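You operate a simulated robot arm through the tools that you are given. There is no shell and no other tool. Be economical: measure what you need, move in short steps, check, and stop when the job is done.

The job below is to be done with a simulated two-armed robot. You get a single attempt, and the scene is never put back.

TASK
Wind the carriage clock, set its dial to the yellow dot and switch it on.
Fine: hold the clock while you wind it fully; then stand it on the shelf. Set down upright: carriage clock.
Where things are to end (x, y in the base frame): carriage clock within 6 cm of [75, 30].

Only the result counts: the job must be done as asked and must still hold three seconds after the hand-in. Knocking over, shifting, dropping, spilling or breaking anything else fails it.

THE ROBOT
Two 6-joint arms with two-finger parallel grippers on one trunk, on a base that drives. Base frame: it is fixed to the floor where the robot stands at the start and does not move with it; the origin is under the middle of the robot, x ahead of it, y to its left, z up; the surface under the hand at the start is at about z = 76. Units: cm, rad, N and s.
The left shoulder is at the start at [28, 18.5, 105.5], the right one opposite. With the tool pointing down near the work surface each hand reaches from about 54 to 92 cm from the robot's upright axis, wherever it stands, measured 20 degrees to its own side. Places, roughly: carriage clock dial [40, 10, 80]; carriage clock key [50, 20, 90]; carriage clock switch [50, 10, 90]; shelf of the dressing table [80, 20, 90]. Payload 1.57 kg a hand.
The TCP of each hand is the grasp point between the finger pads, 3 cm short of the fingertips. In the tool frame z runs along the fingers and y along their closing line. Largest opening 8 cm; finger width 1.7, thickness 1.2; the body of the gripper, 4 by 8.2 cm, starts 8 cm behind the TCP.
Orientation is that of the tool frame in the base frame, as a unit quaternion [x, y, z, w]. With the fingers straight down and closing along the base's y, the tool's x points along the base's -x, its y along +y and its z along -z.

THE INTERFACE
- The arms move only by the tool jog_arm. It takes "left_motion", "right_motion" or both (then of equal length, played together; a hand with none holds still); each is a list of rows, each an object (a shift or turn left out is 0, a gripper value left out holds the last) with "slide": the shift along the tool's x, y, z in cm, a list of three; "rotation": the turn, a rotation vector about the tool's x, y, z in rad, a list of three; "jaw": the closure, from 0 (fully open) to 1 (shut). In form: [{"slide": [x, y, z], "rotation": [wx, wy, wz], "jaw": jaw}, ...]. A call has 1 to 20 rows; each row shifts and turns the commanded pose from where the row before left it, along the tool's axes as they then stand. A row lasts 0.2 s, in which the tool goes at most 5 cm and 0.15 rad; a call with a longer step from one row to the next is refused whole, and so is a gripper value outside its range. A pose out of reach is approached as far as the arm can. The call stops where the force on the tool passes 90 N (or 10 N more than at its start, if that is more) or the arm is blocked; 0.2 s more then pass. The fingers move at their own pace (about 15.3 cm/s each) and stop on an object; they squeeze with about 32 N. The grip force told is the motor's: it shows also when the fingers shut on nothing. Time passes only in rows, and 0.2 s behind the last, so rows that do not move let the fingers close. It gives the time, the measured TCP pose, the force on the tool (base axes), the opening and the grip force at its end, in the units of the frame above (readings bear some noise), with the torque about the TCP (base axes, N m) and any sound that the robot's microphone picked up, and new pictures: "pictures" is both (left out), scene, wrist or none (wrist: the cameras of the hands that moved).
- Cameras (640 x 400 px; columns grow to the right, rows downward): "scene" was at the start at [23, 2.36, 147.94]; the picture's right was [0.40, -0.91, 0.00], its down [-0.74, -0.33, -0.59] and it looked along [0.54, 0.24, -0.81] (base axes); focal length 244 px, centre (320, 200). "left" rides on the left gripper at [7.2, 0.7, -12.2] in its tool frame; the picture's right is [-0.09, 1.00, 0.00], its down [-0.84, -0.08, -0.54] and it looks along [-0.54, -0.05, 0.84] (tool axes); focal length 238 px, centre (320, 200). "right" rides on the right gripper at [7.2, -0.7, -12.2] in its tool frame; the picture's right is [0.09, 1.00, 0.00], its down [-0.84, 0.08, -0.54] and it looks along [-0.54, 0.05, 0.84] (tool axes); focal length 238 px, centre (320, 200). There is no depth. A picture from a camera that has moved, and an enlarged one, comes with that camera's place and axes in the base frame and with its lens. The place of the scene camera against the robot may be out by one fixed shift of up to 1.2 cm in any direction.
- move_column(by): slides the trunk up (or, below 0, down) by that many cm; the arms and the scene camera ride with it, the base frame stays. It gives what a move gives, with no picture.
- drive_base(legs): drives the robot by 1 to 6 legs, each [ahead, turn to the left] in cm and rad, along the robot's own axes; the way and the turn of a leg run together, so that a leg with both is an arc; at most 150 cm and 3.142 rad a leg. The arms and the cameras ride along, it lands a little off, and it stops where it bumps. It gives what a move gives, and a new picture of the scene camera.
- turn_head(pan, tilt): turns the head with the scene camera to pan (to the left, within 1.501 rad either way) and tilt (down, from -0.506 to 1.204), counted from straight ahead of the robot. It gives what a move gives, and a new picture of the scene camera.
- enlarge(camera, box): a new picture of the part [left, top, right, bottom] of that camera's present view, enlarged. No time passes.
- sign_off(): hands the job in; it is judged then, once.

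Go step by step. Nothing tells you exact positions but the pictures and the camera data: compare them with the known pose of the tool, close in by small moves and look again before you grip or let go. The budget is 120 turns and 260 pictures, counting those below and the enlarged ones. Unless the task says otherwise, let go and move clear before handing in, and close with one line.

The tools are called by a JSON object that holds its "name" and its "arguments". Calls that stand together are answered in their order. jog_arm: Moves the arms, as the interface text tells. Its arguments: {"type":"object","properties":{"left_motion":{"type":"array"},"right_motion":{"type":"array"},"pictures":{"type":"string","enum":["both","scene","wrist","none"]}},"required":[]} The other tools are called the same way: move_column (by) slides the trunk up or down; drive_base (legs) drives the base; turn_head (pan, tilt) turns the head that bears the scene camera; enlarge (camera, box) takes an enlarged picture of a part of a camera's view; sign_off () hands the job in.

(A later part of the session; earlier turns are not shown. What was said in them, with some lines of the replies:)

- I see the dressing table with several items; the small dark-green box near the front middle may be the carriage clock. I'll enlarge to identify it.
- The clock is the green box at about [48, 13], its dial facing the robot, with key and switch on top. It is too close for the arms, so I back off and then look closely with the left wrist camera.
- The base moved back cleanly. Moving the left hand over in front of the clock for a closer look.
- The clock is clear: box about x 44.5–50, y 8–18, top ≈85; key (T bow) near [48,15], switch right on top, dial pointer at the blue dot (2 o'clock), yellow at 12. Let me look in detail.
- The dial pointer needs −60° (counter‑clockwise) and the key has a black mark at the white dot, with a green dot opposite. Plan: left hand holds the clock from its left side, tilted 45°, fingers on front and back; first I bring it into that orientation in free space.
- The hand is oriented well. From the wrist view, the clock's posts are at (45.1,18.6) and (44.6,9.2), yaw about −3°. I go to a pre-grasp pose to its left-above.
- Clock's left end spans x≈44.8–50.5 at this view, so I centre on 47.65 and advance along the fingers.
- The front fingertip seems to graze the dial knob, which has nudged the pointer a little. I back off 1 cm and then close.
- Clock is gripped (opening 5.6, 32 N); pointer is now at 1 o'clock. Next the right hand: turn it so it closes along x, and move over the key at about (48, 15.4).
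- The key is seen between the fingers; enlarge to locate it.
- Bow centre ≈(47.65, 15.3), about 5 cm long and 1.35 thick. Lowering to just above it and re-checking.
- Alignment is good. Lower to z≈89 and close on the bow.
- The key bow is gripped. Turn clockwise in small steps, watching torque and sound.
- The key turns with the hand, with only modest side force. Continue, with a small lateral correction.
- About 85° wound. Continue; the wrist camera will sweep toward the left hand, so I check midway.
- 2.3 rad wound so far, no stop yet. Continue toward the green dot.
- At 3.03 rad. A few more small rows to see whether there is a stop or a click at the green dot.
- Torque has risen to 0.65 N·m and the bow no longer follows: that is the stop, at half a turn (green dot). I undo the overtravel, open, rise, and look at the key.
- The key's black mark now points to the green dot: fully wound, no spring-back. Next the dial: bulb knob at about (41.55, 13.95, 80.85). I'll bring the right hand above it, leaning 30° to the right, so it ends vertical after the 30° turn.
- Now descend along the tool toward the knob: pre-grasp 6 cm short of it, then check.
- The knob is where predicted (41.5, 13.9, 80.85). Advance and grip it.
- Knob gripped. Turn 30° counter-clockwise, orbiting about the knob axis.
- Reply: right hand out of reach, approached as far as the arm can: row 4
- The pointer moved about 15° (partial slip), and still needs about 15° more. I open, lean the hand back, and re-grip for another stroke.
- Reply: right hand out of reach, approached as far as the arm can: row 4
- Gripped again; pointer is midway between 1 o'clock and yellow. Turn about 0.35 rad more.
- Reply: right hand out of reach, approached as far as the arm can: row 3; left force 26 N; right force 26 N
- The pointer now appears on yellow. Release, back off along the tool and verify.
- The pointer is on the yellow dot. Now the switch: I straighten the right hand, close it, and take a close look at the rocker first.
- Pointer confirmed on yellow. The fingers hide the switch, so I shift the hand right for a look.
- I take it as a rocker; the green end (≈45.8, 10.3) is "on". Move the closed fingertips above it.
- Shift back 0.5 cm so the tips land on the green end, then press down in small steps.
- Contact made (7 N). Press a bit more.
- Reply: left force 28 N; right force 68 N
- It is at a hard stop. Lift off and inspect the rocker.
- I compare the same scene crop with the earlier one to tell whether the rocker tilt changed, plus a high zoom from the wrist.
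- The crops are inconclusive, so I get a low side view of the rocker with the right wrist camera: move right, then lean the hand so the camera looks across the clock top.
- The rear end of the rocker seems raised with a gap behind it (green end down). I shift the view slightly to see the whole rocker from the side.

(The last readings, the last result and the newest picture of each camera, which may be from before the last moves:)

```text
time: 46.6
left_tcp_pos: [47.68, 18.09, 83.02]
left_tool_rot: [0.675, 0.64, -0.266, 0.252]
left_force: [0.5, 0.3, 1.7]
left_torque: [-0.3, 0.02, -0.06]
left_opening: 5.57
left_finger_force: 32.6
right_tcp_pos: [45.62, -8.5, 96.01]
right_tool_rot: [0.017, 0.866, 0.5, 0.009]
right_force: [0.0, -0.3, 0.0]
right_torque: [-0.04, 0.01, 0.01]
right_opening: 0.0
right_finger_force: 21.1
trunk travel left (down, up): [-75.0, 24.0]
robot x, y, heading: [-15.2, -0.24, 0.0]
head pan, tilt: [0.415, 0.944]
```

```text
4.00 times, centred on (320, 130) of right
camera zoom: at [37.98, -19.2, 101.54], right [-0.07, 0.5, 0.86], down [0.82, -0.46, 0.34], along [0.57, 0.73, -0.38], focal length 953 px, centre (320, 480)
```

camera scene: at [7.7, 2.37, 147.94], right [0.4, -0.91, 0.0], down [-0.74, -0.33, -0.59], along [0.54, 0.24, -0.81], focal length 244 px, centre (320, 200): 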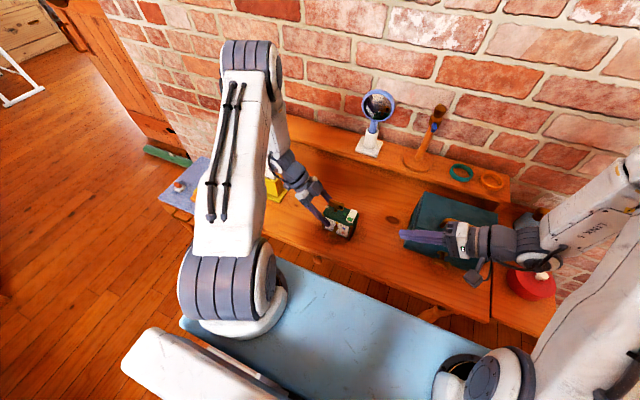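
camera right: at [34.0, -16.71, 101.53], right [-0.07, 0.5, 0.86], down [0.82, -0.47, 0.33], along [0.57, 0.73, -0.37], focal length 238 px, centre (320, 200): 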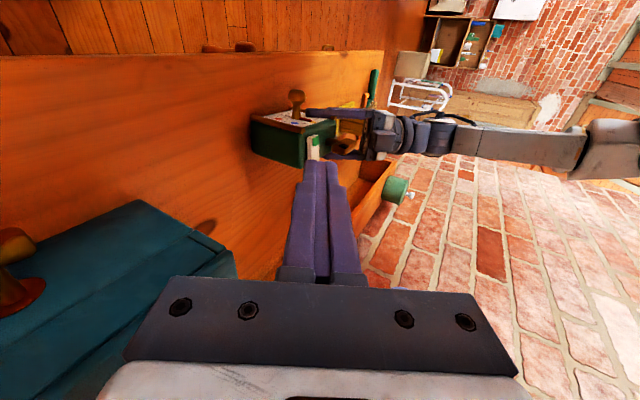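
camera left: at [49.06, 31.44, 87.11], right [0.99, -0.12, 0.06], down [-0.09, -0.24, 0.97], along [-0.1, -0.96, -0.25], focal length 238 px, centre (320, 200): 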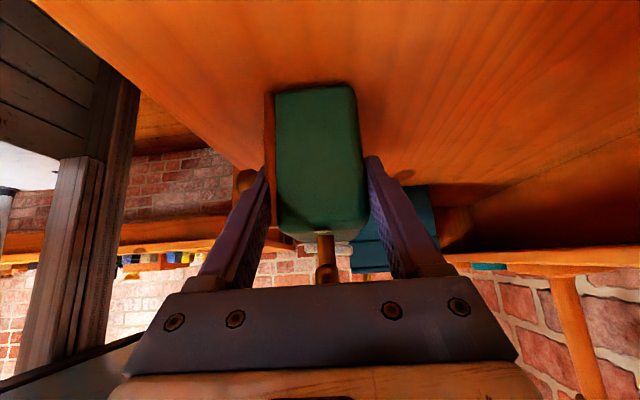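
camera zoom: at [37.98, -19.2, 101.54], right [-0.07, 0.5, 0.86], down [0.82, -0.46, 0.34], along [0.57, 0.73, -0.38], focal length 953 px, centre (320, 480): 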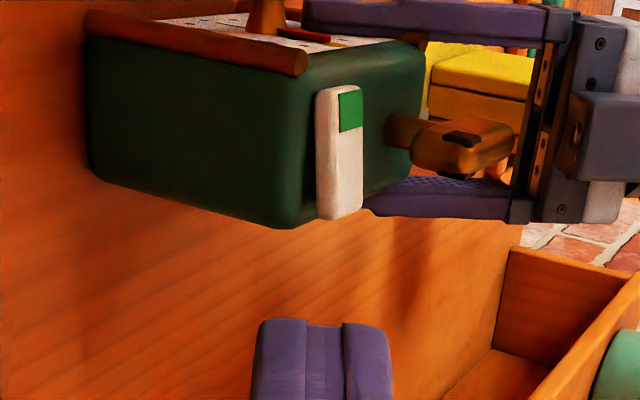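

{"name": "enlarge", "arguments": {"camera": "right", "box": [305, 90, 345, 142]}}

```text
7.69 times, centred on (325, 116) of right
camera zoom: at [37.98, -19.2, 101.54], right [-0.07, 0.5, 0.86], down [0.82, -0.46, 0.34], along [0.57, 0.73, -0.38], focal length 1834 px, centre (282, 846)
```

zoom: 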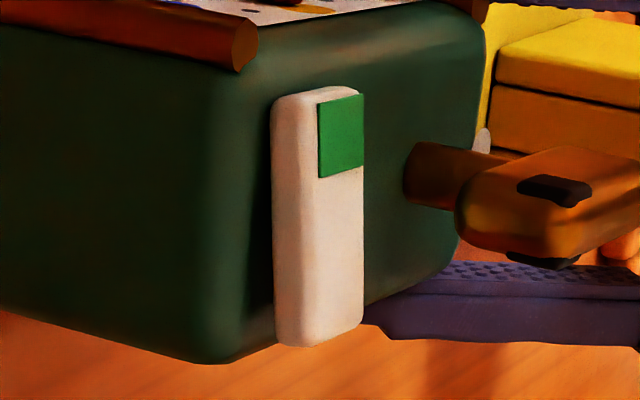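

The side view shows the green end down, rear end up — but the scene crops show no clear change from before the press, so it may have been that way from the start. I test it: bring the closed fingers above the rear end.

{"name": "jog_arm", "arguments": {"right_motion": [{"slide": [0, 0.5, -1]}, {"rotation": [0.15, 0, 0]}, {"rotation": [0.15, 0, 0]}, {"rotation": [0.15, 0, 0]}, {"rotation": [0.15, 0, 0]}, {"rotation": [0.15, 0, 0]}, {"rotation": [0.15, 0, 0]}, {"rotation": [0.15, 0, 0]}, {"slide": [-0.5, 4, 0]}, {"slide": [-0.5, 4, 0]}, {"slide": [-0.5, 4, 0]}, {"slide": [-0.5, 4, 0]}, {"slide": [-0.4, 2.5, 0]}, {}], "pictures": "wrist"}}

{"name": "enlarge", "arguments": {"camera": "scene", "box": [320, 180, 380, 240]}}

```text
time: 49.6
left_tcp_pos: [47.68, 18.05, 83.07]
left_tool_rot: [0.675, 0.641, -0.266, 0.252]
left_force: [0.7, 0.1, 1.1]
left_torque: [-0.22, 0.06, -0.07]
left_opening: 5.57
left_finger_force: 31.7
right_tcp_pos: [48.47, 9.27, 97.28]
right_tool_rot: [0.02, 1.0, 0.001, -0.002]
right_force: [0.6, 0.1, 0.2]
right_torque: [0.03, 0.01, 0.04]
right_opening: 0.0
right_finger_force: 21.9
trunk travel left (down, up): [-75.0, 24.0]
robot x, y, heading: [-15.14, -0.1, 0.0]
head pan, tilt: [0.415, 0.944]
camera right: at [41.29, 8.82, 109.46], right [-0.05, 1.0, 0.0], down [0.84, 0.04, 0.54], along [0.54, 0.03, -0.84], focal length 238 px, centre (320, 200)
```

right: 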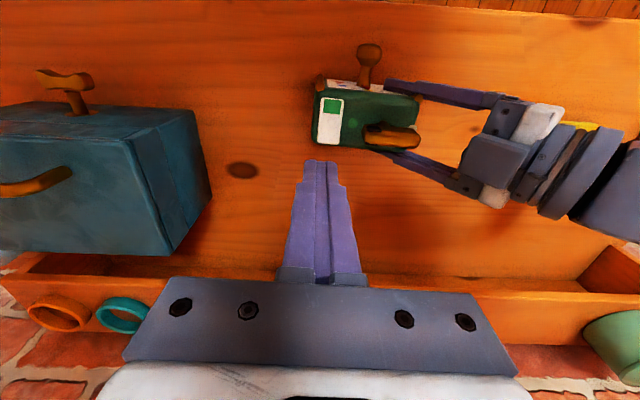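

```text
6.67 times, centred on (350, 210) of scene
camera zoom: at [7.71, 2.37, 147.94], right [0.4, -0.91, 0.0], down [-0.74, -0.33, -0.59], along [0.54, 0.24, -0.81], focal length 1629 px, centre (120, 133)
```

zoom: 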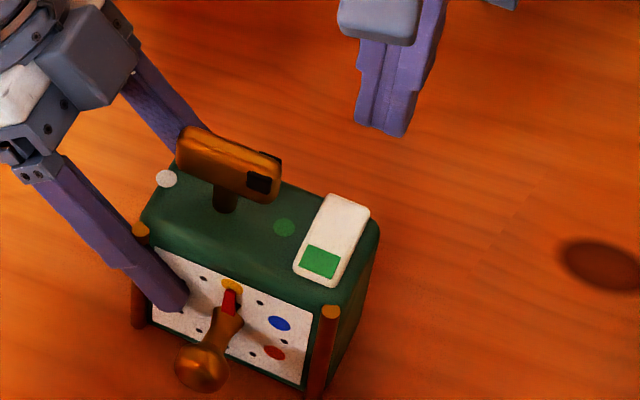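

Now lower onto the rear end slowly, in small rows, reading force.

{"name": "jog_arm", "arguments": {"right_motion": [{"slide": [-0.1, 0.6, 3]}, {"slide": [0, 0, 2.5]}, {"slide": [0, 0, 1]}, {"slide": [0, 0, 0.4]}, {}], "pictures": "none"}}

{"name": "enlarge", "arguments": {"camera": "scene", "box": [330, 190, 370, 230]}}

```text
time: 50.8
left_tcp_pos: [47.54, 18.15, 83.0]
left_tool_rot: [0.675, 0.64, -0.266, 0.252]
left_force: [-1.4, 1.0, 0.5]
left_torque: [-0.07, 0.07, -0.03]
left_opening: 5.57
left_finger_force: 32.1
right_tcp_pos: [48.58, 9.95, 90.37]
right_tool_rot: [0.019, 1.0, 0.0, -0.001]
right_force: [0.7, -0.5, -0.5]
right_torque: [-0.04, -0.04, 0.02]
right_opening: 0.0
right_finger_force: 20.8
trunk travel left (down, up): [-75.0, 24.0]
robot x, y, heading: [-15.16, 0.05, 0.003]
head pan, tilt: [0.415, 0.944]
```

```text
10.00 times, centred on (350, 210) of scene
camera zoom: at [7.7, 2.37, 147.94], right [0.4, -0.91, 0.0], down [-0.74, -0.33, -0.59], along [0.54, 0.24, -0.81], focal length 2444 px, centre (20, 100)
```

zoom: 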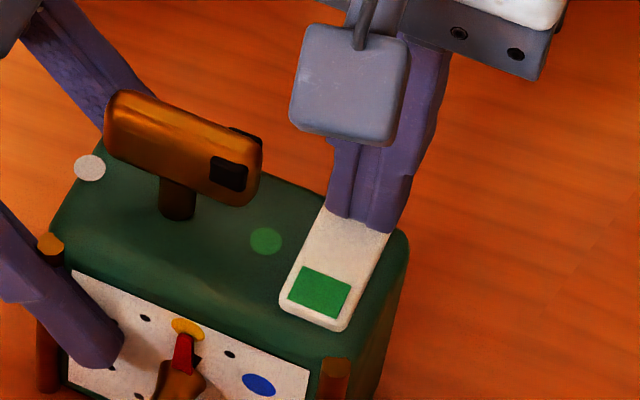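

{"name": "jog_arm", "arguments": {"right_motion": [{"slide": [0, 0, 0.2]}, {"slide": [0, 0, 0.2]}, {"slide": [0, 0, 0.15]}, {}], "pictures": "none"}}

{"name": "enlarge", "arguments": {"camera": "scene", "box": [330, 190, 370, 230]}}

```text
time: 51.8
left_tcp_pos: [47.63, 18.07, 83.03]
left_tool_rot: [0.675, 0.641, -0.265, 0.253]
left_force: [-1.1, 0.3, 1.2]
left_torque: [-0.01, 0.04, -0.05]
left_opening: 5.57
left_finger_force: 32.1
right_tcp_pos: [48.48, 9.97, 89.64]
right_tool_rot: [0.021, 1.0, -0.001, -0.002]
right_force: [0.9, -0.4, 1.3]
right_torque: [0.0, 0.0, -0.01]
right_opening: 0.02
right_finger_force: 20.8
trunk travel left (down, up): [-75.0, 24.0]
robot x, y, heading: [-15.43, -0.15, 0.0]
head pan, tilt: [0.415, 0.944]
```

```text
10.00 times, centred on (350, 210) of scene
camera zoom: at [7.7, 2.37, 147.94], right [0.4, -0.91, 0.0], down [-0.74, -0.33, -0.59], along [0.54, 0.24, -0.81], focal length 2444 px, centre (20, 100)
```

zoom: 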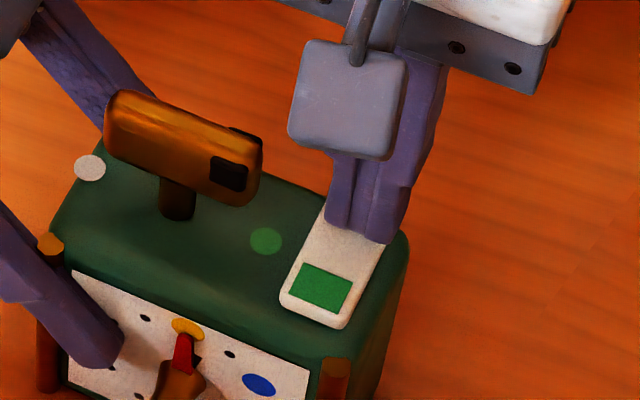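

The green end seems to have risen slightly. Continue gently.

{"name": "jog_arm", "arguments": {"right_motion": [{"slide": [0, 0, 0.15]}, {"slide": [0, 0, 0.15]}, {"slide": [0, 0, 0.1]}, {}], "pictures": "none"}}

{"name": "enlarge", "arguments": {"camera": "scene", "box": [330, 190, 370, 230]}}

```text
time: 52.8
left_tcp_pos: [47.66, 18.01, 83.06]
left_tool_rot: [0.675, 0.642, -0.264, 0.251]
left_force: [5.2, -0.9, -14.3]
left_torque: [0.01, 0.51, 0.18]
left_opening: 5.58
left_finger_force: 32.1
right_tcp_pos: [48.66, 9.85, 89.44]
right_tool_rot: [0.02, 1.0, 0.001, 0.0]
right_force: [-8.2, -7.5, 43.4]
right_torque: [-0.17, 0.56, 0.27]
right_opening: 0.02
right_finger_force: 21.9
trunk travel left (down, up): [-75.0, 24.0]
robot x, y, heading: [-15.55, 0.05, -0.001]
head pan, tilt: [0.415, 0.944]
```

```text
10.00 times, centred on (350, 210) of scene
camera zoom: at [7.6, 2.31, 147.99], right [0.4, -0.91, 0.0], down [-0.74, -0.33, -0.59], along [0.54, 0.24, -0.81], focal length 2444 px, centre (20, 100)
```

zoom: 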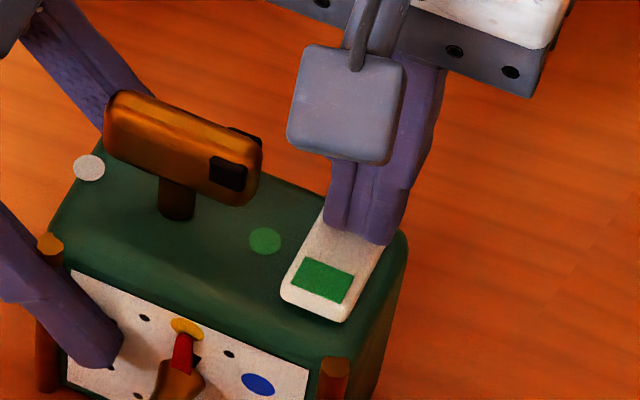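

The rocker tilted: the green end is now up. Lift off and compare with the very first crop, to know which state it started in.

{"name": "jog_arm", "arguments": {"right_motion": [{"slide": [0, 0, -1]}, {"slide": [0, 0, -4]}, {"slide": [0, -3, -2]}, {"slide": [0, -4, 0]}, {"slide": [0, -3, 0]}], "pictures": "none"}}

{"name": "enlarge", "arguments": {"camera": "scene", "box": [325, 208, 360, 240]}}

{"name": "enlarge", "arguments": {"camera": "scene", "box": [340, 200, 370, 230]}}

```text
time: 54.0
left_tcp_pos: [47.72, 18.05, 83.07]
left_tool_rot: [0.674, 0.641, -0.266, 0.253]
left_force: [0.7, -0.8, -0.4]
left_torque: [0.04, -0.1, -0.03]
left_opening: 5.59
left_finger_force: 32.2
right_tcp_pos: [48.22, -0.32, 96.19]
right_tool_rot: [0.019, 1.0, 0.0, -0.001]
right_force: [-0.1, 0.0, -0.2]
right_torque: [-0.01, -0.01, 0.02]
right_opening: 0.0
right_finger_force: 21.4
trunk travel left (down, up): [-75.0, 24.0]
robot x, y, heading: [-15.71, -0.11, 0.002]
head pan, tilt: [0.415, 0.944]
```

```text
12.50 times, centred on (342, 224) of scene
camera zoom: at [7.72, 2.38, 147.94], right [0.4, -0.91, 0.0], down [-0.74, -0.33, -0.59], along [0.54, 0.24, -0.81], focal length 3055 px, centre (39, -100)
```

zoom: 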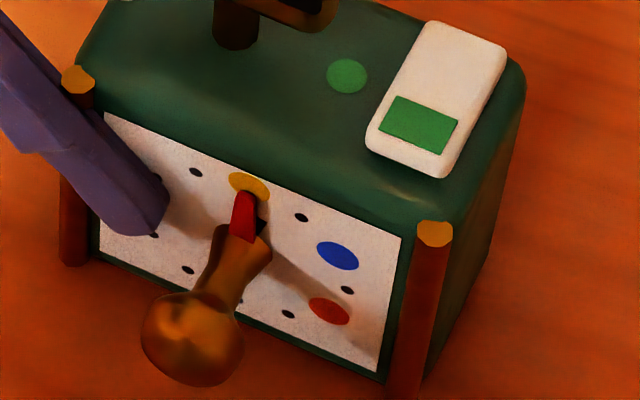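

```text
13.33 times, centred on (355, 215) of scene
camera zoom: at [7.72, 2.38, 147.94], right [0.4, -0.91, 0.0], down [-0.74, -0.33, -0.59], along [0.54, 0.24, -0.81], focal length 3258 px, centre (-147, 0)
```

zoom: 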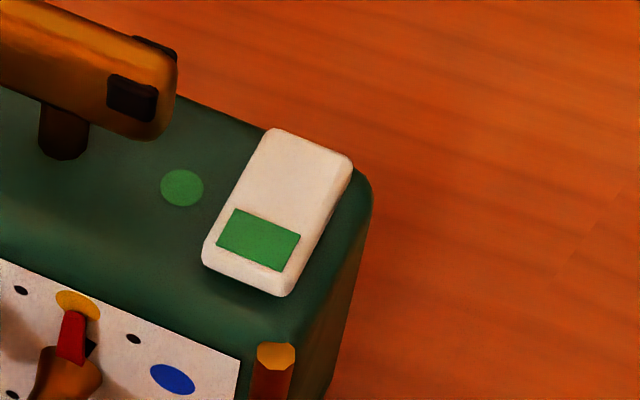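

Geometry matches: it started green-down (off) and is now flipped and stays flipped, so it is on; key wound, dial on yellow. Next: retract the right arm and lift the clock slightly.

{"name": "jog_arm", "arguments": {"right_motion": [{"slide": [2.5, -3, -3]}, {"slide": [2.5, -3, -3]}, {"slide": [2.5, -3, -3]}, {"slide": [2.5, -3, -3]}], "left_motion": [{"slide": [0, 0, 0]}, {"slide": [-0.68, 0, -0.733]}, {"slide": [-0.68, 0, -0.733]}, {"slide": [-0.68, 0, -0.733]}], "pictures": "scene"}}

{"name": "enlarge", "arguments": {"camera": "scene", "box": [300, 170, 380, 250]}}

```text
time: 55.0
left_tcp_pos: [47.92, 17.99, 85.8]
left_tool_rot: [0.675, 0.641, -0.266, 0.252]
left_force: [0.1, 0.1, -2.4]
left_torque: [0.13, 0.06, 0.03]
left_opening: 5.58
left_finger_force: 32.4
right_tcp_pos: [37.95, -11.56, 108.47]
right_tool_rot: [0.02, 1.0, 0.001, -0.002]
right_force: [0.2, -0.1, -0.7]
right_torque: [0.0, 0.01, 0.03]
right_opening: 0.0
right_finger_force: 20.5
trunk travel left (down, up): [-75.0, 24.0]
robot x, y, heading: [-15.37, 0.12, 0.002]
head pan, tilt: [0.415, 0.944]
camera scene: at [7.76, 2.38, 147.93], right [0.41, -0.91, 0.0], down [-0.74, -0.33, -0.59], along [0.54, 0.24, -0.81], focal length 244 px, centre (320, 200)
```

scene: 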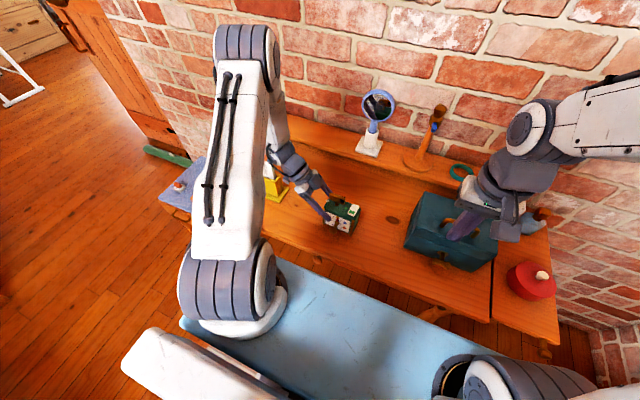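

```text
5.00 times, centred on (340, 210) of scene
camera zoom: at [7.76, 2.38, 147.93], right [0.41, -0.91, 0.0], down [-0.74, -0.33, -0.59], along [0.54, 0.24, -0.81], focal length 1222 px, centre (220, 150)
```

zoom: 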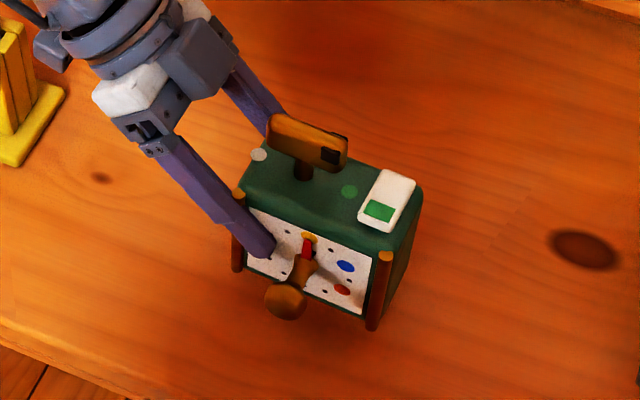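

The clock hangs level and is light. Raise it ~21 cm, then carry to y≈30.

{"name": "jog_arm", "arguments": {"left_motion": [{"slide": [-2.38, 0, -2.57]}, {"slide": [-2.38, 0, -2.57]}, {"slide": [-2.38, 0, -2.57]}, {"slide": [-2.38, 0, -2.57]}, {"slide": [-2.38, 0, -2.57]}, {"slide": [-2.38, 0, -2.57]}, {"slide": [2.34, -0.17, -2.18]}, {"slide": [2.34, -0.17, -2.18]}, {"slide": [2.34, -0.17, -2.18]}, {"slide": [2.34, -0.17, -2.18]}, {"slide": [2.34, -0.17, -2.18]}, {}], "pictures": "both"}}

```text
time: 57.6
left_tcp_pos: [48.34, 33.94, 107.26]
left_tool_rot: [0.674, 0.641, -0.266, 0.253]
left_force: [0.3, 0.7, -2.4]
left_torque: [0.1, 0.01, 0.03]
left_opening: 5.59
left_finger_force: 32.7
right_tcp_pos: [37.93, -11.67, 108.49]
right_tool_rot: [0.018, 1.0, 0.001, -0.002]
right_force: [-0.2, -0.8, -0.2]
right_torque: [-0.01, 0.03, -0.01]
right_opening: 0.0
right_finger_force: 21.2
trunk travel left (down, up): [-75.0, 24.0]
robot x, y, heading: [-15.59, 0.12, -0.001]
head pan, tilt: [0.415, 0.944]
camera scene: at [7.72, 2.39, 147.94], right [0.4, -0.91, 0.0], down [-0.74, -0.33, -0.59], along [0.54, 0.24, -0.81], focal length 244 px, centre (320, 200)
camera left: at [49.76, 47.32, 111.24], right [0.99, -0.12, 0.06], down [-0.09, -0.24, 0.97], along [-0.1, -0.96, -0.25], focal length 238 px, centre (320, 200)
```

scene: 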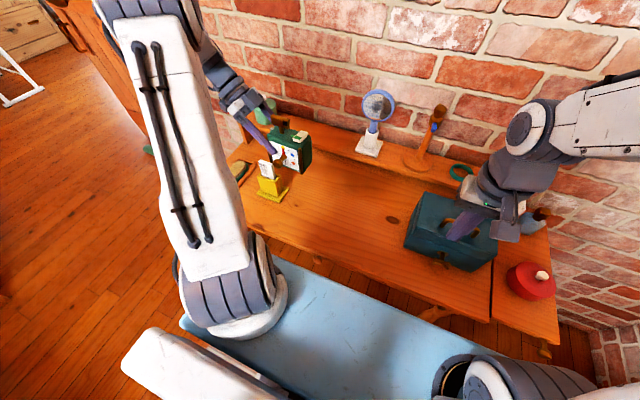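
left: 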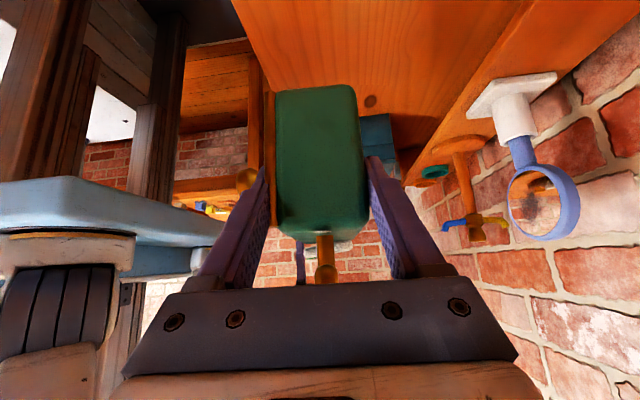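

Drive forward 15 cm, back to the start stance, so the shelf is in comfortable reach.

{"name": "drive_base", "arguments": {"legs": [[15, 0]]}}

{"name": "turn_head", "arguments": {"pan": 0.45, "tilt": 0.75}}

```text
time: 58.9
left_tcp_pos: [62.97, 33.72, 107.2]
left_tool_rot: [0.675, 0.64, -0.266, 0.253]
left_force: [0.5, -0.5, -2.9]
left_torque: [0.12, -0.03, 0.0]
left_opening: 5.57
left_finger_force: 31.6
right_tcp_pos: [52.7, -11.76, 108.49]
right_tool_rot: [0.021, 1.0, 0.001, 0.0]
right_force: [-1.0, 0.2, 0.1]
right_torque: [0.0, 0.01, 0.01]
right_opening: 0.0
right_finger_force: 21.1
trunk travel left (down, up): [-75.0, 24.0]
robot x, y, heading: [-0.78, -0.03, -0.003]
head pan, tilt: [0.415, 0.944]
camera scene: at [22.34, 2.29, 147.94], right [0.4, -0.92, 0.0], down [-0.74, -0.33, -0.59], along [0.54, 0.24, -0.81], focal length 244 px, centre (320, 200)
```

scene: 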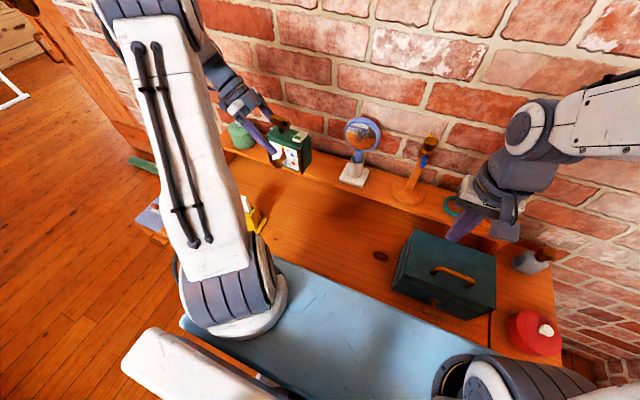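

```text
time: 59.7
left_tcp_pos: [63.16, 33.7, 107.18]
left_tool_rot: [0.675, 0.64, -0.267, 0.252]
left_force: [0.6, 0.1, -2.5]
left_torque: [0.11, 0.0, -0.03]
left_opening: 5.58
left_finger_force: 31.6
right_tcp_pos: [52.67, -11.73, 108.42]
right_tool_rot: [0.02, 1.0, 0.0, -0.002]
right_force: [0.2, -0.1, -0.5]
right_torque: [-0.02, 0.01, -0.01]
right_opening: 0.01
right_finger_force: 21.7
trunk travel left (down, up): [-75.0, 24.0]
robot x, y, heading: [-0.54, -0.04, 0.001]
head pan, tilt: [0.45, 0.75]
camera scene: at [23.17, 2.95, 149.44], right [0.43, -0.9, 0.0], down [-0.62, -0.3, -0.73], along [0.66, 0.32, -0.68], focal length 244 px, centre (320, 200)
```

scene: 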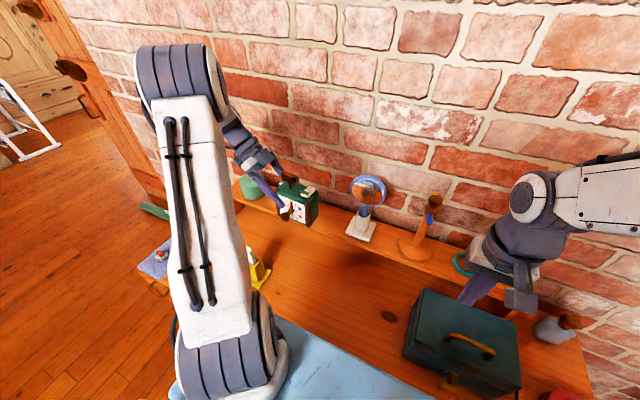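

{"name": "enlarge", "arguments": {"camera": "scene", "box": [230, 150, 410, 270]}}

```text
3.33 times, centred on (320, 210) of scene
camera zoom: at [23.17, 2.95, 149.44], right [0.43, -0.9, 0.0], down [-0.62, -0.3, -0.73], along [0.66, 0.32, -0.68], focal length 815 px, centre (320, 167)
```

zoom: 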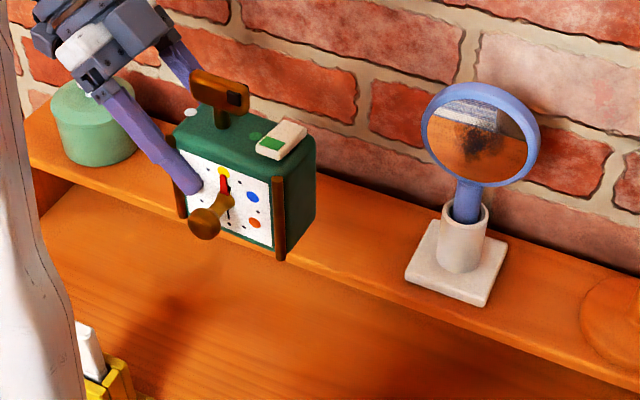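

Shelf spans x≈67.8–80 with its top near z≈90, wall at 80. To leave room for the back finger I'll place the clock at x≈73.2, y≈30. Move in and lower to just above the shelf.

{"name": "jog_arm", "arguments": {"left_motion": [{"slide": [0.17, 2.5, -0.155]}, {"slide": [0.17, 2.5, -0.155]}, {"slide": [0.17, 2.5, -0.155]}, {"slide": [0.17, 2.5, -0.155]}, {"slide": [1.53, 0, 1.65]}, {"slide": [1.53, 0, 1.65]}, {"slide": [1.53, 0, 1.65]}, {}], "pictures": "wrist"}}

{"name": "enlarge", "arguments": {"camera": "scene", "box": [230, 120, 410, 270]}}

```text
time: 61.5
left_tcp_pos: [73.3, 34.16, 100.24]
left_tool_rot: [0.675, 0.641, -0.266, 0.252]
left_force: [-0.7, 0.6, -2.6]
left_torque: [0.12, 0.0, -0.02]
left_opening: 5.58
left_finger_force: 31.6
right_tcp_pos: [52.68, -11.8, 108.53]
right_tool_rot: [0.021, 1.0, 0.0, -0.001]
right_force: [-0.3, 0.0, 0.8]
right_torque: [0.0, -0.03, 0.03]
right_opening: 0.01
right_finger_force: 20.7
trunk travel left (down, up): [-75.0, 24.0]
robot x, y, heading: [-0.76, -0.16, -0.007]
head pan, tilt: [0.45, 0.75]
camera left: at [74.65, 47.49, 104.29], right [0.99, -0.12, 0.06], down [-0.09, -0.24, 0.97], along [-0.1, -0.96, -0.25], focal length 238 px, centre (320, 200)
```

left: 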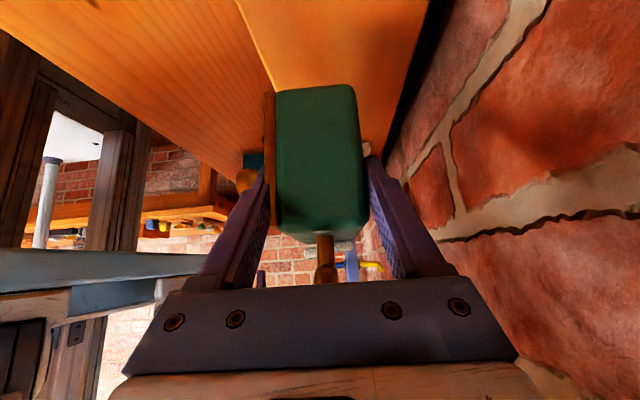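

```text
2.67 times, centred on (320, 195) of scene
camera zoom: at [23.18, 2.96, 149.44], right [0.43, -0.9, 0.0], down [-0.61, -0.3, -0.73], along [0.66, 0.32, -0.68], focal length 652 px, centre (320, 213)
```

zoom: 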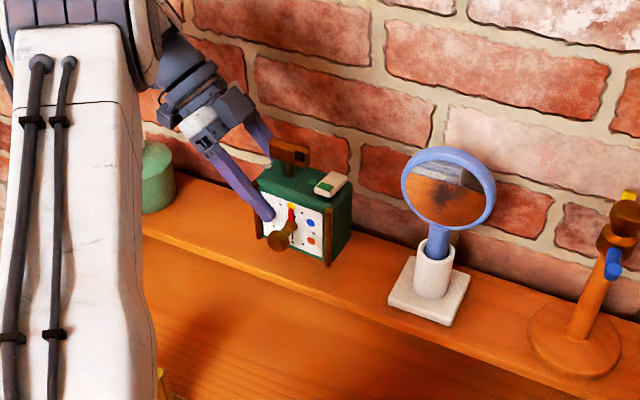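

The wrist view puts the shelf front edge nearer x≈69.6, so I shift 0.9 cm farther in, then lower gradually.

{"name": "jog_arm", "arguments": {"left_motion": [{"slide": [0.03, 0.9, -0.03]}, {"slide": [0.68, 0, 0.733]}, {"slide": [0.68, 0, 0.733]}, {"slide": [0.17, 0, 0.183]}, {}], "pictures": "wrist"}}

{"name": "enlarge", "arguments": {"camera": "scene", "box": [290, 170, 370, 230]}}

```text
time: 62.7
left_tcp_pos: [74.16, 34.15, 98.21]
left_tool_rot: [0.675, 0.64, -0.266, 0.251]
left_force: [0.4, 0.0, -2.8]
left_torque: [0.12, 0.02, -0.05]
left_opening: 5.54
left_finger_force: 31.6
right_tcp_pos: [52.75, -11.72, 108.48]
right_tool_rot: [0.021, 1.0, 0.0, -0.001]
right_force: [0.8, 0.6, 0.4]
right_torque: [-0.02, 0.02, 0.0]
right_opening: 0.0
right_finger_force: 21.0
trunk travel left (down, up): [-75.0, 24.0]
robot x, y, heading: [-0.76, -0.05, -0.002]
head pan, tilt: [0.45, 0.75]
camera left: at [75.51, 47.5, 102.3], right [0.99, -0.12, 0.06], down [-0.09, -0.24, 0.97], along [-0.1, -0.96, -0.25], focal length 238 px, centre (320, 200)
```

left: 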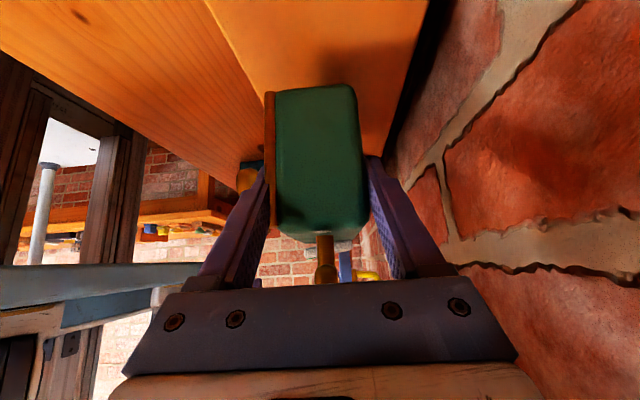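

```text
6.67 times, centred on (330, 200) of scene
camera zoom: at [23.17, 2.95, 149.45], right [0.43, -0.9, 0.0], down [-0.61, -0.3, -0.73], along [0.66, 0.32, -0.68], focal length 1629 px, centre (253, 200)
```

zoom: 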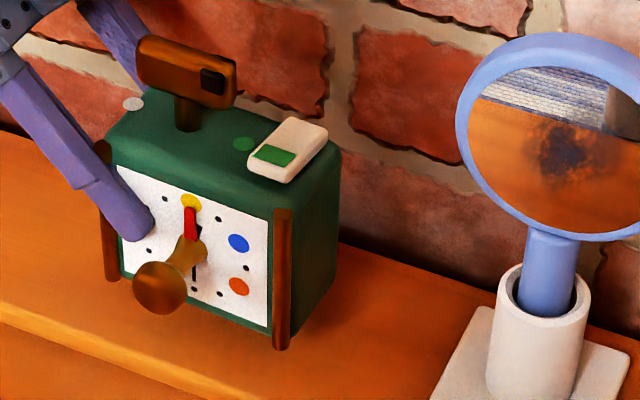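

{"name": "jog_arm", "arguments": {"left_motion": [{"slide": [0.204, 0, 0.22]}, {"slide": [0.204, 0, 0.22]}, {"slide": [0.204, 0, 0.22]}, {}], "pictures": "none"}}

```text
time: 63.7
left_tcp_pos: [74.1, 34.08, 97.48]
left_tool_rot: [0.675, 0.64, -0.266, 0.253]
left_force: [0.4, -0.5, -2.4]
left_torque: [0.13, 0.0, 0.01]
left_opening: 5.54
left_finger_force: 32.1
right_tcp_pos: [52.53, -11.75, 108.41]
right_tool_rot: [0.02, 1.0, 0.0, -0.001]
right_force: [-0.2, -0.7, -0.5]
right_torque: [0.03, 0.01, 0.01]
right_opening: 0.0
right_finger_force: 21.9
trunk travel left (down, up): [-75.0, 24.0]
robot x, y, heading: [-0.65, -0.26, -0.002]
head pan, tilt: [0.45, 0.75]
```

{"name": "jog_arm", "arguments": {"left_motion": [{"slide": [0.17, 0, 0.183]}, {"slide": [0.17, 0, 0.183]}, {}], "pictures": "none"}}

{"name": "enlarge", "arguments": {"camera": "scene", "box": [290, 170, 370, 230]}}

```text
time: 64.5
left_tcp_pos: [74.18, 34.0, 96.83]
left_tool_rot: [0.675, 0.641, -0.265, 0.253]
left_force: [0.0, 0.4, -3.4]
left_torque: [0.12, 0.03, -0.02]
left_opening: 5.6
left_finger_force: 32.2
right_tcp_pos: [52.69, -11.64, 108.55]
right_tool_rot: [0.02, 1.0, 0.0, -0.002]
right_force: [0.8, 0.5, -0.3]
right_torque: [0.05, 0.0, 0.01]
right_opening: 0.0
right_finger_force: 21.6
trunk travel left (down, up): [-75.0, 24.0]
robot x, y, heading: [-0.83, -0.22, -0.007]
head pan, tilt: [0.45, 0.75]
```

```text
6.67 times, centred on (330, 200) of scene
camera zoom: at [23.17, 2.95, 149.45], right [0.43, -0.9, 0.0], down [-0.61, -0.3, -0.73], along [0.66, 0.32, -0.68], focal length 1629 px, centre (253, 200)
```

zoom: 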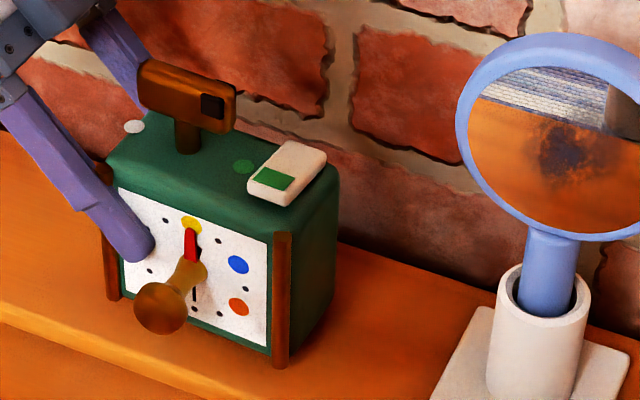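

{"name": "jog_arm", "arguments": {"left_motion": [{"slide": [0.136, 0, 0.147]}, {"slide": [0.136, 0, 0.147]}, {}], "pictures": "none"}}

```text
time: 65.3
left_tcp_pos: [74.13, 34.22, 96.33]
left_tool_rot: [0.676, 0.64, -0.267, 0.251]
left_force: [0.7, 0.0, -2.9]
left_torque: [0.12, 0.0, -0.01]
left_opening: 5.59
left_finger_force: 32.1
right_tcp_pos: [52.61, -11.76, 108.54]
right_tool_rot: [0.019, 1.0, -0.001, -0.002]
right_force: [-0.4, -0.3, -0.4]
right_torque: [0.03, -0.02, 0.02]
right_opening: 0.0
right_finger_force: 21.1
trunk travel left (down, up): [-75.0, 24.0]
robot x, y, heading: [-0.41, 0.32, -0.003]
head pan, tilt: [0.45, 0.75]
```

{"name": "jog_arm", "arguments": {"left_motion": [{"slide": [0.136, 0, 0.147]}, {"slide": [0.136, 0, 0.147]}, {}], "pictures": "none"}}

{"name": "enlarge", "arguments": {"camera": "scene", "box": [290, 180, 370, 240]}}

{"name": "enlarge", "arguments": {"camera": "left", "box": [240, 50, 400, 150]}}

```text
time: 66.1
left_tcp_pos: [74.19, 34.12, 96.09]
left_tool_rot: [0.675, 0.64, -0.266, 0.252]
left_force: [-0.1, 0.6, -2.1]
left_torque: [0.03, -0.02, 0.0]
left_opening: 5.56
left_finger_force: 32.2
right_tcp_pos: [52.57, -11.58, 108.54]
right_tool_rot: [0.02, 1.0, 0.001, -0.002]
right_force: [0.8, 0.3, 0.8]
right_torque: [0.0, -0.03, -0.02]
right_opening: 0.0
right_finger_force: 21.2
trunk travel left (down, up): [-75.0, 24.0]
robot x, y, heading: [-0.71, -0.11, -0.005]
head pan, tilt: [0.45, 0.75]
```

```text
6.67 times, centred on (330, 210) of scene
camera zoom: at [23.17, 2.95, 149.45], right [0.43, -0.9, 0.0], down [-0.61, -0.3, -0.73], along [0.66, 0.32, -0.68], focal length 1629 px, centre (253, 133)
```

zoom: 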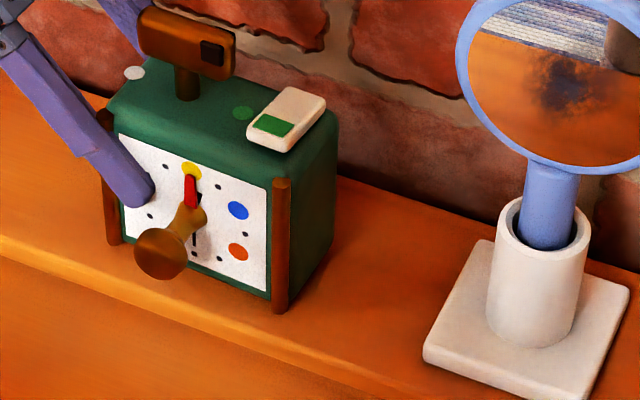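

```text
4.00 times, centred on (320, 100) of left
camera zoom: at [75.48, 47.54, 100.09], right [0.99, -0.12, 0.06], down [-0.09, -0.24, 0.97], along [-0.1, -0.96, -0.25], focal length 953 px, centre (320, 600)
```

zoom: 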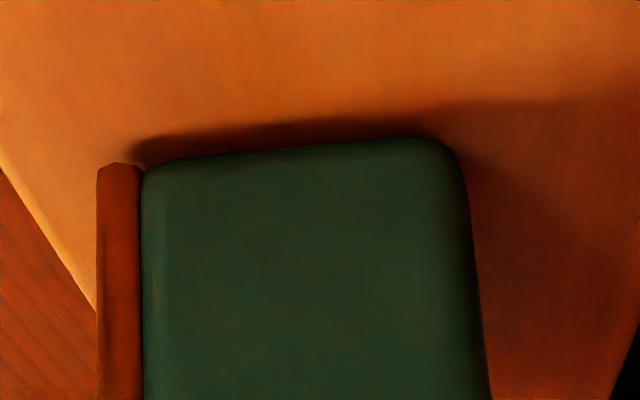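

First contact signs (torque dropping), and the bottom is level. A little lower.

{"name": "jog_arm", "arguments": {"left_motion": [{"slide": [0.07, 0, 0.075]}, {"slide": [0.07, 0, 0.075]}, {}], "pictures": "none"}}

```text
time: 66.9
left_tcp_pos: [74.09, 34.17, 96.03]
left_tool_rot: [0.676, 0.64, -0.266, 0.252]
left_force: [2.9, 3.9, 11.8]
left_torque: [-0.45, 0.28, -0.06]
left_opening: 5.59
left_finger_force: 31.6
right_tcp_pos: [52.65, -11.78, 108.45]
right_tool_rot: [0.021, 1.0, 0.0, -0.001]
right_force: [-0.5, -0.2, 0.0]
right_torque: [0.01, 0.01, 0.0]
right_opening: 0.0
right_finger_force: 21.2
trunk travel left (down, up): [-75.0, 24.0]
robot x, y, heading: [-0.56, -0.2, 0.003]
head pan, tilt: [0.45, 0.75]
```

The clock is standing on the shelf. Relieve slightly, open partway, and retreat back along the fingers.

{"name": "jog_arm", "arguments": {"left_motion": [{"slide": [-0.06, 0, -0.065]}, {"jaw": 0.2}, {"jaw": 0.13}, {}], "pictures": "none"}}

{"name": "enlarge", "arguments": {"camera": "scene", "box": [270, 170, 370, 240]}}

{"name": "enlarge", "arguments": {"camera": "left", "box": [200, 60, 440, 280]}}

```text
time: 67.9
left_tcp_pos: [74.0, 34.0, 95.9]
left_tool_rot: [0.676, 0.639, -0.267, 0.251]
left_force: [-0.4, 0.0, -0.6]
left_torque: [0.01, 0.0, 0.03]
left_opening: 6.96
left_finger_force: 0.0
right_tcp_pos: [52.61, -11.74, 108.51]
right_tool_rot: [0.02, 1.0, 0.0, -0.001]
right_force: [-0.8, 0.2, 0.2]
right_torque: [0.0, 0.03, 0.0]
right_opening: 0.02
right_finger_force: 21.2
trunk travel left (down, up): [-75.0, 24.0]
robot x, y, heading: [-0.4, 0.0, 0.0]
head pan, tilt: [0.45, 0.75]
```

```text
5.71 times, centred on (320, 205) of scene
camera zoom: at [23.16, 2.95, 149.45], right [0.43, -0.9, 0.0], down [-0.61, -0.3, -0.73], along [0.66, 0.32, -0.68], focal length 1396 px, centre (320, 171)
```

zoom: 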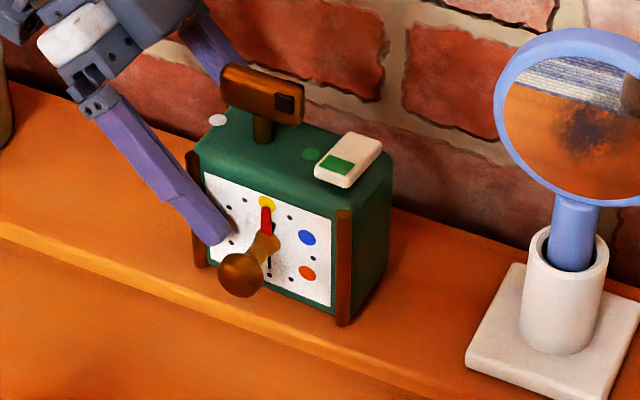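

```text
1.82 times, centred on (320, 170) of left
camera zoom: at [75.42, 47.47, 99.96], right [0.99, -0.12, 0.06], down [-0.09, -0.24, 0.97], along [-0.1, -0.96, -0.25], focal length 433 px, centre (320, 254)
```

zoom: 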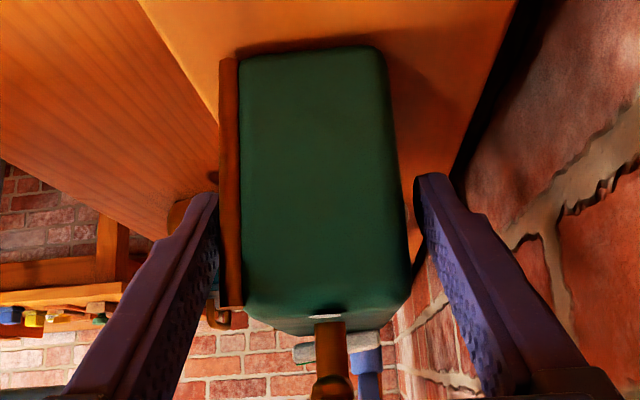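

Both fingers are clear of the clock, which stands upright on the shelf. Retreat along the fingers, then up.

{"name": "jog_arm", "arguments": {"left_motion": [{"slide": [0, 0, -1]}, {"slide": [0, 0, -2]}, {"slide": [0, 0, -3]}, {"slide": [0, 0, -3]}, {"slide": [-1, -1, -3]}, {"slide": [-2, -2, -2]}, {"slide": [-2, -2, -2]}, {"slide": [-1, -3, -2]}, {"slide": [0, -3, -2]}], "pictures": "scene"}}

{"name": "enlarge", "arguments": {"camera": "scene", "box": [270, 170, 370, 240]}}

```text
time: 69.9
left_tcp_pos: [63.67, 44.09, 114.47]
left_tool_rot: [0.676, 0.64, -0.265, 0.251]
left_force: [-0.3, -0.1, 0.3]
left_torque: [-0.01, 0.01, -0.01]
left_opening: 6.93
left_finger_force: 0.0
right_tcp_pos: [52.64, -11.7, 108.54]
right_tool_rot: [0.022, 1.0, 0.0, -0.001]
right_force: [1.1, -0.3, 0.2]
right_torque: [0.04, 0.03, 0.01]
right_opening: 0.0
right_finger_force: 20.9
trunk travel left (down, up): [-75.0, 24.0]
robot x, y, heading: [-0.42, 0.5, -0.003]
head pan, tilt: [0.45, 0.75]
camera scene: at [23.18, 2.93, 149.45], right [0.43, -0.9, 0.0], down [-0.62, -0.29, -0.73], along [0.66, 0.32, -0.68], focal length 244 px, centre (320, 200)
```

scene: 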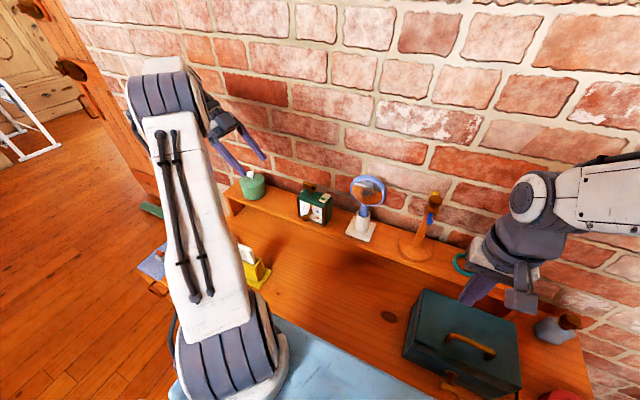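

```text
5.71 times, centred on (320, 205) of scene
camera zoom: at [23.18, 2.93, 149.45], right [0.43, -0.9, 0.0], down [-0.62, -0.29, -0.73], along [0.66, 0.32, -0.68], focal length 1396 px, centre (320, 171)
```

zoom: 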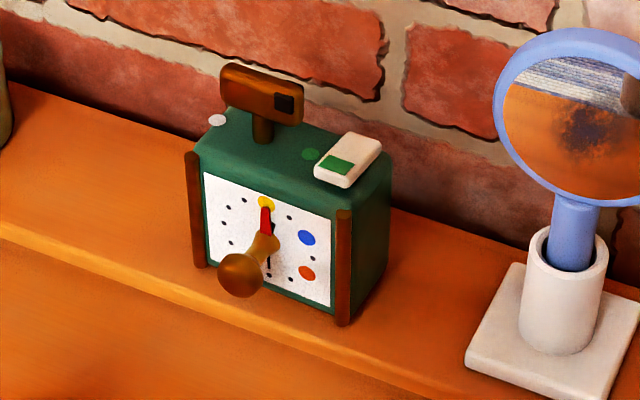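

The clock stands upright on the shelf at about (74, 30). The key mark is at the green dot, the pointer is on yellow, the switch is flipped, and both hands are clear. Handing in.

{"name": "sign_off", "arguments": {}}

```text
The job is handed in.
```

I wound the carriage clock to its stop while holding it, set the dial to yellow, and stood it upright on the shelf at about (74, 30). I also flipped the switch. It isn't labelled, and I took its starting position as off, so that it is now on is my inference.
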